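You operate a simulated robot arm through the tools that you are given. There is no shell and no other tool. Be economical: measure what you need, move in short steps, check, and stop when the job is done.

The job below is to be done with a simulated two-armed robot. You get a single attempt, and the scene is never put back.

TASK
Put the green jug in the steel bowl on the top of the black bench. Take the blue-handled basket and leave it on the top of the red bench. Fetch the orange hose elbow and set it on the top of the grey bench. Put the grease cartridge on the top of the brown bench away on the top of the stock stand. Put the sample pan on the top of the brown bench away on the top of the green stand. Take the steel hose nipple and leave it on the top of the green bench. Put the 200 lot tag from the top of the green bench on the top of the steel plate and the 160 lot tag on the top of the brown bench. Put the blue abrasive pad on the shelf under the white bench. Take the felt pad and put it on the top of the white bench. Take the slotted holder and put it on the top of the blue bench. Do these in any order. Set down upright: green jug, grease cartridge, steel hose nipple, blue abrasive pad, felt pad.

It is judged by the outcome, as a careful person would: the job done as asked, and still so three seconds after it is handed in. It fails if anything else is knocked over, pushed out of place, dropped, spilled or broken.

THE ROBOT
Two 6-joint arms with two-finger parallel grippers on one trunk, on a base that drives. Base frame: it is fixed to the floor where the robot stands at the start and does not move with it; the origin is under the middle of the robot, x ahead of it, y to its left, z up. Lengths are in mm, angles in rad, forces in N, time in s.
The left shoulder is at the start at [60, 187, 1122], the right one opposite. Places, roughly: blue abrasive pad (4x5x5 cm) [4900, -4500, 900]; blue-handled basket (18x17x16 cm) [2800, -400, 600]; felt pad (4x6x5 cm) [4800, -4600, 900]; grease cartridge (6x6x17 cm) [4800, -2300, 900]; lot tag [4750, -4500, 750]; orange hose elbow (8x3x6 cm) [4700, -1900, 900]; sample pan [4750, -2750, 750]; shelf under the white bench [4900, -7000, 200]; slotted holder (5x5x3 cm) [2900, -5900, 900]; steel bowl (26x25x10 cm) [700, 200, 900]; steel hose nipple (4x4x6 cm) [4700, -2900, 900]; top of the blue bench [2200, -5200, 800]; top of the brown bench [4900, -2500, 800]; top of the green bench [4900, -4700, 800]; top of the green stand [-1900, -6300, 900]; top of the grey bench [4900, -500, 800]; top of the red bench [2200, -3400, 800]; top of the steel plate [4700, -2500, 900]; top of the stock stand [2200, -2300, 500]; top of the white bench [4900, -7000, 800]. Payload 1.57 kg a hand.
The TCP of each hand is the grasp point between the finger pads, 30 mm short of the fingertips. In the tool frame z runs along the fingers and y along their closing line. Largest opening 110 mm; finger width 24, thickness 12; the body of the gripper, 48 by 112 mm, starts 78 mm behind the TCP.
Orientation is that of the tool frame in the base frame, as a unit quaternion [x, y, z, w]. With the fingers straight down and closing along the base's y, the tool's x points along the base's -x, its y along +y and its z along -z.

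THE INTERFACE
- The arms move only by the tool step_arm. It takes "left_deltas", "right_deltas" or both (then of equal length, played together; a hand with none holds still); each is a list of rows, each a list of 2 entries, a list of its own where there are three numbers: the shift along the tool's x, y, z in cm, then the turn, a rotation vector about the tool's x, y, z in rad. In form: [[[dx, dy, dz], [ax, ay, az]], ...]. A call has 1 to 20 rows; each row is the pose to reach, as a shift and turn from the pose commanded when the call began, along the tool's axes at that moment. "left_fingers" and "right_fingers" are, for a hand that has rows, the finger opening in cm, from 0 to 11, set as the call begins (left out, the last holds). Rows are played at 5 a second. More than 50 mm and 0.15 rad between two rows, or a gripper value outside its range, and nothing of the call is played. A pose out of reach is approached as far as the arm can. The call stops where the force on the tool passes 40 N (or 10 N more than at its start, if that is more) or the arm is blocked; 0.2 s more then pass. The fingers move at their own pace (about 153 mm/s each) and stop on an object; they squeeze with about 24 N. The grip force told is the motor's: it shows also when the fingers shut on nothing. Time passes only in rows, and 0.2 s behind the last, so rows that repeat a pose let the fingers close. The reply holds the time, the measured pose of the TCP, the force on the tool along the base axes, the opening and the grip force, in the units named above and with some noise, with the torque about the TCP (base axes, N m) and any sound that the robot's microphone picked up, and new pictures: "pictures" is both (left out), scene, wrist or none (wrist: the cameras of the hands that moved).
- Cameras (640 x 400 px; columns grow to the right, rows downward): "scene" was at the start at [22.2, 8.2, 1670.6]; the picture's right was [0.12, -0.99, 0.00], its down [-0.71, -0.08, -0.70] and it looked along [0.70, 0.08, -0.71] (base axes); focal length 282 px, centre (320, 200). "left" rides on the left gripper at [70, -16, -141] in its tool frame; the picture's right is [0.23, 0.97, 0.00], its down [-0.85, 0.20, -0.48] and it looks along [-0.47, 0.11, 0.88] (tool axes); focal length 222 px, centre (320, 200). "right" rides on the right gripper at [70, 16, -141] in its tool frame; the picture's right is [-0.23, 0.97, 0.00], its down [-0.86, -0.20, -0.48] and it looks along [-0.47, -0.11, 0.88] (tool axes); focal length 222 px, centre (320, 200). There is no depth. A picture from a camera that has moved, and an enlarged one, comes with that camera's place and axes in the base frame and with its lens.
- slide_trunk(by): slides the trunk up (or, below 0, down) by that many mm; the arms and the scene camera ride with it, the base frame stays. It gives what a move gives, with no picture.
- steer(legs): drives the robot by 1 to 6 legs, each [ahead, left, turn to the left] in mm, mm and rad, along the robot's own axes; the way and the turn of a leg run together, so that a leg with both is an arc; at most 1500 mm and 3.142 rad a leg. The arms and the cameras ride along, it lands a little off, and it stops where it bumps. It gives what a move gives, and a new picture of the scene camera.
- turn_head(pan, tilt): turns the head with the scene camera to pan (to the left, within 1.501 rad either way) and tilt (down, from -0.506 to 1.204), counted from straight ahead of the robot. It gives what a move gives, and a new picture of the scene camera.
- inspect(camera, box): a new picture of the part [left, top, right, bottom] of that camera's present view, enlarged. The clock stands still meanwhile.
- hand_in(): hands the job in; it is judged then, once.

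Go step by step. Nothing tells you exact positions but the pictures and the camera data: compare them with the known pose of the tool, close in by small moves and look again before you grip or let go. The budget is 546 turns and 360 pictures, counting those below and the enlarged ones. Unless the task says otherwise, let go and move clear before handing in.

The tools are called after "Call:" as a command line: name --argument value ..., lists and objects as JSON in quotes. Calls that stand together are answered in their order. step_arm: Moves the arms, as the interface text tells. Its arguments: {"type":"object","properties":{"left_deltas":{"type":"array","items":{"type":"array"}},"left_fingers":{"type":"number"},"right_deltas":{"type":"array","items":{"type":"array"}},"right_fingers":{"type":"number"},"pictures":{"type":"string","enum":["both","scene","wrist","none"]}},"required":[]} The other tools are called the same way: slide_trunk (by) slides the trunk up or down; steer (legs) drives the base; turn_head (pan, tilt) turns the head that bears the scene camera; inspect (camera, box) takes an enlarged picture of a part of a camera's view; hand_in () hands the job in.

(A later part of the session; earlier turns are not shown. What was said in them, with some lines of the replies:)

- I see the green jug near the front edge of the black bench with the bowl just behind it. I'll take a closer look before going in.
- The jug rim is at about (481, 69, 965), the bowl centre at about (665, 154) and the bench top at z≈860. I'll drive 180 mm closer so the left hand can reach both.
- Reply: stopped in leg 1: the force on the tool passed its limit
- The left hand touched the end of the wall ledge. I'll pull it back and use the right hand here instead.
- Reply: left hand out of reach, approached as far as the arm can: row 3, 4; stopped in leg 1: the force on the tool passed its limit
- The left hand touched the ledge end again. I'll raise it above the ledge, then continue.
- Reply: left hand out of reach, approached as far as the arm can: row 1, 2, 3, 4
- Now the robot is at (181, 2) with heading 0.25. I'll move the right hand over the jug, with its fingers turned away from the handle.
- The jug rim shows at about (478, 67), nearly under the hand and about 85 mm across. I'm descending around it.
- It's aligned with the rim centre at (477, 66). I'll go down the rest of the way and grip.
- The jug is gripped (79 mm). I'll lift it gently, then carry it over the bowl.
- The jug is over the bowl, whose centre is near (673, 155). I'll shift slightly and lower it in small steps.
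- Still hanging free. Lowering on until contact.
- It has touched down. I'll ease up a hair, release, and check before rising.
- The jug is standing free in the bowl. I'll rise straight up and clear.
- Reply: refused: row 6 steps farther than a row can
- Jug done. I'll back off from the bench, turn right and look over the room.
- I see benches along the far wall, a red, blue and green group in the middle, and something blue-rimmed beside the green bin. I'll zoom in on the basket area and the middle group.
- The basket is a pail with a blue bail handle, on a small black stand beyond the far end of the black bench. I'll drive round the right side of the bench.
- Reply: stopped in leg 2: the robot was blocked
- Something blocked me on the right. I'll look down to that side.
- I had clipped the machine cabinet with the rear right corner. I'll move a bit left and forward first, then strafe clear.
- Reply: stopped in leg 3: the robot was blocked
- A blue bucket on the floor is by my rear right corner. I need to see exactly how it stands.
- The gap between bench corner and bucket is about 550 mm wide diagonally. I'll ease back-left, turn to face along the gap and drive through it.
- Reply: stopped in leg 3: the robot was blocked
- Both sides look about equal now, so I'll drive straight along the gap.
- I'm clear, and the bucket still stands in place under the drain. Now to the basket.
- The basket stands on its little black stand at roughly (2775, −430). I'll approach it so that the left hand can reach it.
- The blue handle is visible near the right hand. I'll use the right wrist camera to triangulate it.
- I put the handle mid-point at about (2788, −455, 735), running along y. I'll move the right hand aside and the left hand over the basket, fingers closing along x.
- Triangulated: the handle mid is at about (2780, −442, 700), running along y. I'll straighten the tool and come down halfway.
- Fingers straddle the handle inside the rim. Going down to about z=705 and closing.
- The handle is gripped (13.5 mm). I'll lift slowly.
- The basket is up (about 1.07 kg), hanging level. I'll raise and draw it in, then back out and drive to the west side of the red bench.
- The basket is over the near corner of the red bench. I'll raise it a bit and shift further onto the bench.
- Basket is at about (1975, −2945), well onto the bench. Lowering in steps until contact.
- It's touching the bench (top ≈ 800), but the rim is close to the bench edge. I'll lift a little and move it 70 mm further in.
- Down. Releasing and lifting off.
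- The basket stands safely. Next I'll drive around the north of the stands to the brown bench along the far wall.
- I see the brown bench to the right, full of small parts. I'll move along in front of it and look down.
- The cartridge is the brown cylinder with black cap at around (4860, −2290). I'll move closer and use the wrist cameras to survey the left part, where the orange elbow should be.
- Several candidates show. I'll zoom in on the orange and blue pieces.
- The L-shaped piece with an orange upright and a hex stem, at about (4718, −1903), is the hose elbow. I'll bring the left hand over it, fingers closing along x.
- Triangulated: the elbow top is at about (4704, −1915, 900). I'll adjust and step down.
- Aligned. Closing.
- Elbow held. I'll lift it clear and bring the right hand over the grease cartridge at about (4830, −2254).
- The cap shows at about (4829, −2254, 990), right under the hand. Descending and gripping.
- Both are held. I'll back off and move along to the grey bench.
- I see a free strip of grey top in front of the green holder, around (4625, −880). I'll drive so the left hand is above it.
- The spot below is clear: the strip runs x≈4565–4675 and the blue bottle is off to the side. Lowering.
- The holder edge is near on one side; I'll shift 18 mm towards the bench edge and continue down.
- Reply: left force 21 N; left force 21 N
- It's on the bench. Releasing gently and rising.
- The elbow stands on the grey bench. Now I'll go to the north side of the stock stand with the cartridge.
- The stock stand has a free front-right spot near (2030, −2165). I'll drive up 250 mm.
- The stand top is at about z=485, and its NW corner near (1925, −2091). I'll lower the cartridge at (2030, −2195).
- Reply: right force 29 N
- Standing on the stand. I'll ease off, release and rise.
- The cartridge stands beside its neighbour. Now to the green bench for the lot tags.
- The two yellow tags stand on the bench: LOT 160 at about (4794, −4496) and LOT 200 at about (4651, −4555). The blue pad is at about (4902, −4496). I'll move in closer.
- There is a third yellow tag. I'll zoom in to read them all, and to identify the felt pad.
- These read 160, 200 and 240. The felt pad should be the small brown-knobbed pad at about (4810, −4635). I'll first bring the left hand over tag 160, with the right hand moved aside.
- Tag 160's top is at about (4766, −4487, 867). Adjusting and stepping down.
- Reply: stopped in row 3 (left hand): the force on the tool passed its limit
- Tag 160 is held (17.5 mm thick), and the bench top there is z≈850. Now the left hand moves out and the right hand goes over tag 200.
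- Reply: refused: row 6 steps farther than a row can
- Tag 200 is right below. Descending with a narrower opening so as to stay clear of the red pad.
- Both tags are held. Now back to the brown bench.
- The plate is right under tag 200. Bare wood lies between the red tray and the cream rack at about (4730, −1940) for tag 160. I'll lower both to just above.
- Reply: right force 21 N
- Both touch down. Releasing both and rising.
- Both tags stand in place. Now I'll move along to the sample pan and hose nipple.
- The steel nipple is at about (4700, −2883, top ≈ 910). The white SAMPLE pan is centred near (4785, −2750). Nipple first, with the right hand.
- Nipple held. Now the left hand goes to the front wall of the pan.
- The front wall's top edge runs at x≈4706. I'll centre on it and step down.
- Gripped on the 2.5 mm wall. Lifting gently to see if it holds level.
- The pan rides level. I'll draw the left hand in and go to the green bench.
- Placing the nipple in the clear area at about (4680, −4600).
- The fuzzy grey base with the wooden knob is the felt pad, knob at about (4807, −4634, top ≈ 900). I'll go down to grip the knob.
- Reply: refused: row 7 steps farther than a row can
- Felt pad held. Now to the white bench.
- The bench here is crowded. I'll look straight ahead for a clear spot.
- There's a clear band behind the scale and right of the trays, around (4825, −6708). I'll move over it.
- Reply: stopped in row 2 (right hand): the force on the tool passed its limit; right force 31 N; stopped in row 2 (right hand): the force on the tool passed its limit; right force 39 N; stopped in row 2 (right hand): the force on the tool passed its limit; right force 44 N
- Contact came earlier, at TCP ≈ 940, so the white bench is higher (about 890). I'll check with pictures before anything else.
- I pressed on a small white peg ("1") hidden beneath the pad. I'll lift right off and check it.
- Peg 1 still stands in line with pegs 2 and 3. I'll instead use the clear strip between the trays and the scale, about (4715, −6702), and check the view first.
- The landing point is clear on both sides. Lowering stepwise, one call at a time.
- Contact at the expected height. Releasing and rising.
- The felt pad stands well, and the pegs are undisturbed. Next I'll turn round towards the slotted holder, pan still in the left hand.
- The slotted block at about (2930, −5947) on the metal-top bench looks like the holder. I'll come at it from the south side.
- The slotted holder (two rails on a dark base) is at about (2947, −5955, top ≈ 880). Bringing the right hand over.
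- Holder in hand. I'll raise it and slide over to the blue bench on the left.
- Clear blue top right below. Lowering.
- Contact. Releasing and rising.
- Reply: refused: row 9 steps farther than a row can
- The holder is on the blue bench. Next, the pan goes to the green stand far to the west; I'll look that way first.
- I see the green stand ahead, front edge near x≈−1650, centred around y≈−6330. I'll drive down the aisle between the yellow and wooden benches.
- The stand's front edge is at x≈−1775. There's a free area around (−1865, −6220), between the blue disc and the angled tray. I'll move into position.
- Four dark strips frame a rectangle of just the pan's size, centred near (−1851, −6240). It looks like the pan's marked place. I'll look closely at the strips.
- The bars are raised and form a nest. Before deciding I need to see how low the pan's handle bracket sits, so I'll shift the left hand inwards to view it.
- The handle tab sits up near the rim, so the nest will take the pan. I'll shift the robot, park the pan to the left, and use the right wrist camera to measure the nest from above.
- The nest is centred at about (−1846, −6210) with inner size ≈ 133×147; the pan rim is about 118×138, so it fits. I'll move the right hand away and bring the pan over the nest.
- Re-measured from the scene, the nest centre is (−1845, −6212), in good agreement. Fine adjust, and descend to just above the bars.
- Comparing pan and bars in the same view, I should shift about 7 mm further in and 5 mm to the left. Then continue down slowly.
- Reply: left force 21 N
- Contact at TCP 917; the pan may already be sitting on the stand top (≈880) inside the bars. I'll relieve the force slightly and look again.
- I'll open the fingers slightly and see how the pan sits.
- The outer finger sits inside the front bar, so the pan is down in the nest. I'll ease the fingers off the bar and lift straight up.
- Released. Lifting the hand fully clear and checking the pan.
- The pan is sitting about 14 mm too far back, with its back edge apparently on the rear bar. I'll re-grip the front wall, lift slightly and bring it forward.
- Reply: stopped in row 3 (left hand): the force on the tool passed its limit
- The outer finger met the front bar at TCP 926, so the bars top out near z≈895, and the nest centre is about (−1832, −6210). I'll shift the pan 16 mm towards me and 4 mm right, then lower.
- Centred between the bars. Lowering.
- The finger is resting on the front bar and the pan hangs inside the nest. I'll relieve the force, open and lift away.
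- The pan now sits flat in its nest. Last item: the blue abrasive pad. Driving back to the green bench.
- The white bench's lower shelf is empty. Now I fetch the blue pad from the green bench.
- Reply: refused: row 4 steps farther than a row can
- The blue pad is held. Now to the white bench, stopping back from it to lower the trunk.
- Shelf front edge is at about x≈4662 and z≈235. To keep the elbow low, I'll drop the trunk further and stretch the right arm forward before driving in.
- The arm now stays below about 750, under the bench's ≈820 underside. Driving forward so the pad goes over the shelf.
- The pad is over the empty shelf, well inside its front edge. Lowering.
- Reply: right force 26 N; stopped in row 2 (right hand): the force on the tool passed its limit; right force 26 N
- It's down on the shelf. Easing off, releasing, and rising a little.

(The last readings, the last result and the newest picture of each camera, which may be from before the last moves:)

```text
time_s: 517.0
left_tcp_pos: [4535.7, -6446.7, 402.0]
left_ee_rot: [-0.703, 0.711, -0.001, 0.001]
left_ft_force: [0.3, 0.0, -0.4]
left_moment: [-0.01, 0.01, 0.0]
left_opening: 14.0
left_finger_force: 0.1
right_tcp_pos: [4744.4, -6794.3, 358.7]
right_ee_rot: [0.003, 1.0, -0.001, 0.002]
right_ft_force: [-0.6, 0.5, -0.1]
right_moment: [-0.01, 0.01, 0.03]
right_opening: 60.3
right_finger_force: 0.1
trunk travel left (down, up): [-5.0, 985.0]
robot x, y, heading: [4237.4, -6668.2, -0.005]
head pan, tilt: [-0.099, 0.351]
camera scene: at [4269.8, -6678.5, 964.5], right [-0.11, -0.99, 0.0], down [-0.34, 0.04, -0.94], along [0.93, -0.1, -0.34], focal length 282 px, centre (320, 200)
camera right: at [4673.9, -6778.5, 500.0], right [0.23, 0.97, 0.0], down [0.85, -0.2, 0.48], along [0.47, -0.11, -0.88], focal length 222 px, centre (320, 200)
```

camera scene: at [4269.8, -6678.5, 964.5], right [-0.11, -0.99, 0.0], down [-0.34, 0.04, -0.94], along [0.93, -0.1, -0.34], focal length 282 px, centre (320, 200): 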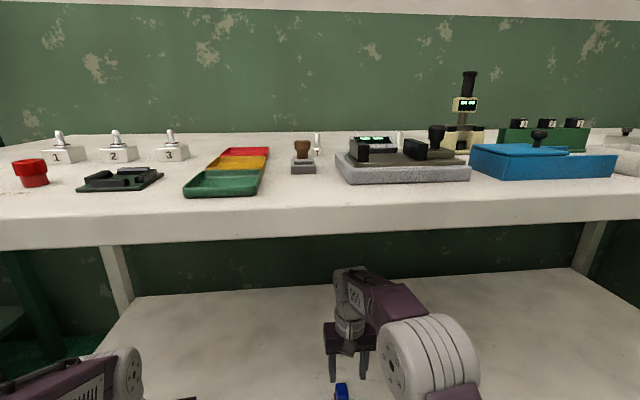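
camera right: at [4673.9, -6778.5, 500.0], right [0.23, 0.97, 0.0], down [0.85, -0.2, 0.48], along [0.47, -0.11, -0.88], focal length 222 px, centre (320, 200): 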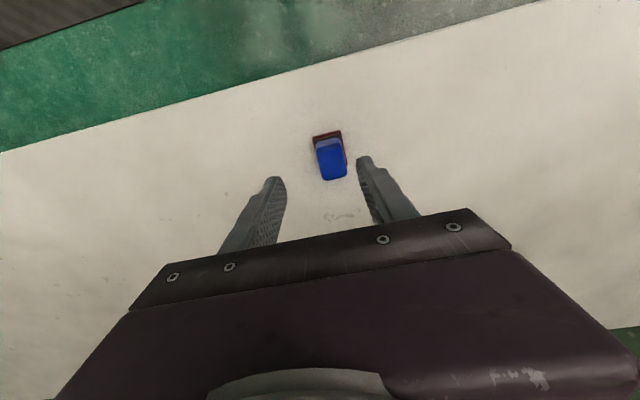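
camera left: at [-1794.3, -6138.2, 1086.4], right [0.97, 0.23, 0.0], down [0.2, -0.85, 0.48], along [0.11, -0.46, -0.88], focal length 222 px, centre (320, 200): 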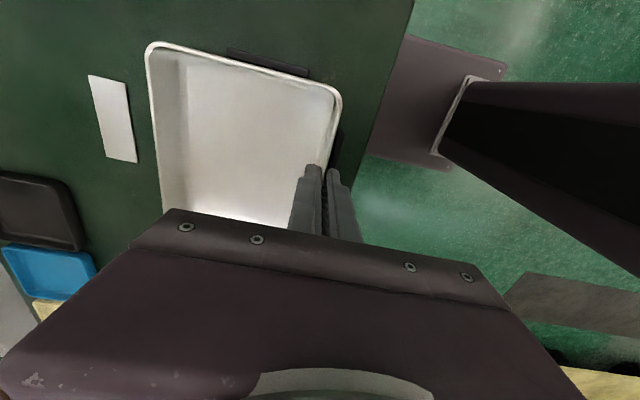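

The blue pad stands on the shelf, base down. I'll back straight out and raise the trunk.

Call:
steer --legs '[[-380, 0, 0]]'

Call:
slide_trunk --by 500

Call:
turn_head --pan -0.1 --tilt 0.45

```text
time_s: 519.4
left_tcp_pos: [4158.2, -6442.5, 401.6]
left_ee_rot: [-0.703, 0.711, 0.0, 0.001]
left_ft_force: [0.7, 0.3, -0.3]
left_moment: [0.02, 0.05, 0.0]
left_opening: 13.9
left_finger_force: 0.0
right_tcp_pos: [4366.5, -6790.3, 360.4]
right_ee_rot: [0.003, 1.0, -0.002, 0.002]
right_ft_force: [1.5, -0.9, -0.3]
right_moment: [0.03, -0.03, -0.01]
right_opening: 60.3
right_finger_force: 0.1
trunk travel left (down, up): [-5.0, 985.0]
robot x, y, heading: [3858.6, -6662.2, -0.011]
head pan, tilt: [-0.099, 0.351]
camera scene: at [3891.2, -6675.4, 964.5], right [-0.11, -0.99, 0.0], down [-0.34, 0.04, -0.94], along [0.93, -0.1, -0.34], focal length 282 px, centre (320, 200)
```

scene: 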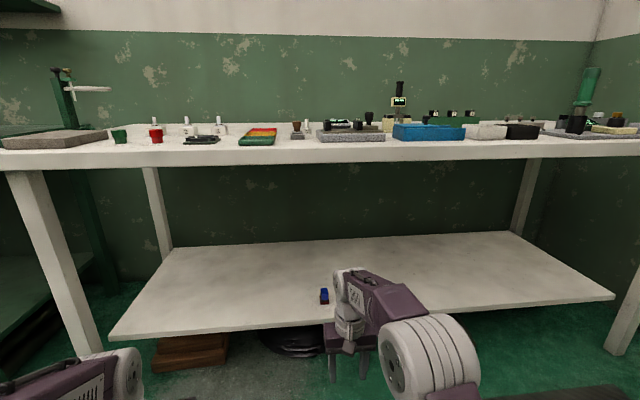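

```text
refused: 500 is not a number from -400 to 400
```

```text
time_s: 520.1
left_tcp_pos: [4157.7, -6441.5, 401.9]
left_ee_rot: [-0.703, 0.711, -0.001, 0.001]
left_ft_force: [0.8, 0.0, 0.6]
left_moment: [0.04, 0.0, 0.02]
left_opening: 13.8
left_finger_force: 0.0
right_tcp_pos: [4365.5, -6792.3, 358.7]
right_ee_rot: [0.003, 1.0, -0.001, 0.002]
right_ft_force: [0.8, 0.8, -0.2]
right_moment: [0.02, 0.02, 0.0]
right_opening: 60.0
right_finger_force: 0.0
trunk travel left (down, up): [-5.0, 985.0]
robot x, y, heading: [3855.7, -6667.7, -0.011]
head pan, tilt: [-0.099, 0.45]
camera scene: at [3890.0, -6675.3, 955.3], right [-0.11, -0.99, 0.0], down [-0.43, 0.05, -0.9], along [0.9, -0.1, -0.43], focal length 282 px, centre (320, 200)
```

scene: 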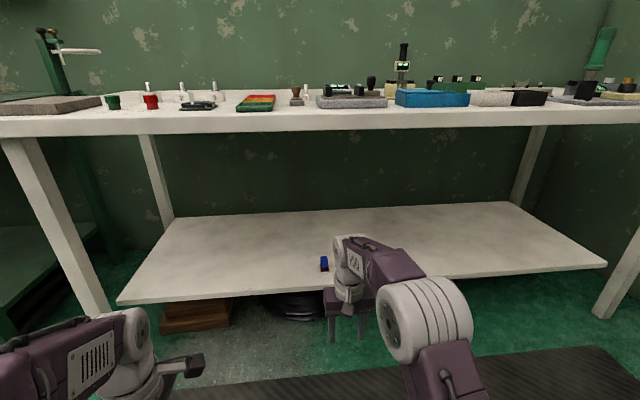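

Everything is placed: the blue pad is on the shelf, the felt pad is above it, and both hands are clear. Handing in.

Call:
hand_in

```text
The job is handed in.
```

I placed all eleven items as asked, saw each one in place after letting go, and handed the job in with both hands clear.

Three contacts happened along the way:
- **Numbered peg on the white bench:** the felt pad pressed onto peg 1. It was still standing in line with pegs 2 and 3 afterwards.
- **Machine cabinet and blue bucket near the start:** the base bumped the cabinet, then stopped against what I took to be the bucket. The bucket was upright afterwards, and as far as the pictures show it had not moved.
- **Wall ledge by the black bench:** the left hand touched it twice. I saw no damage.
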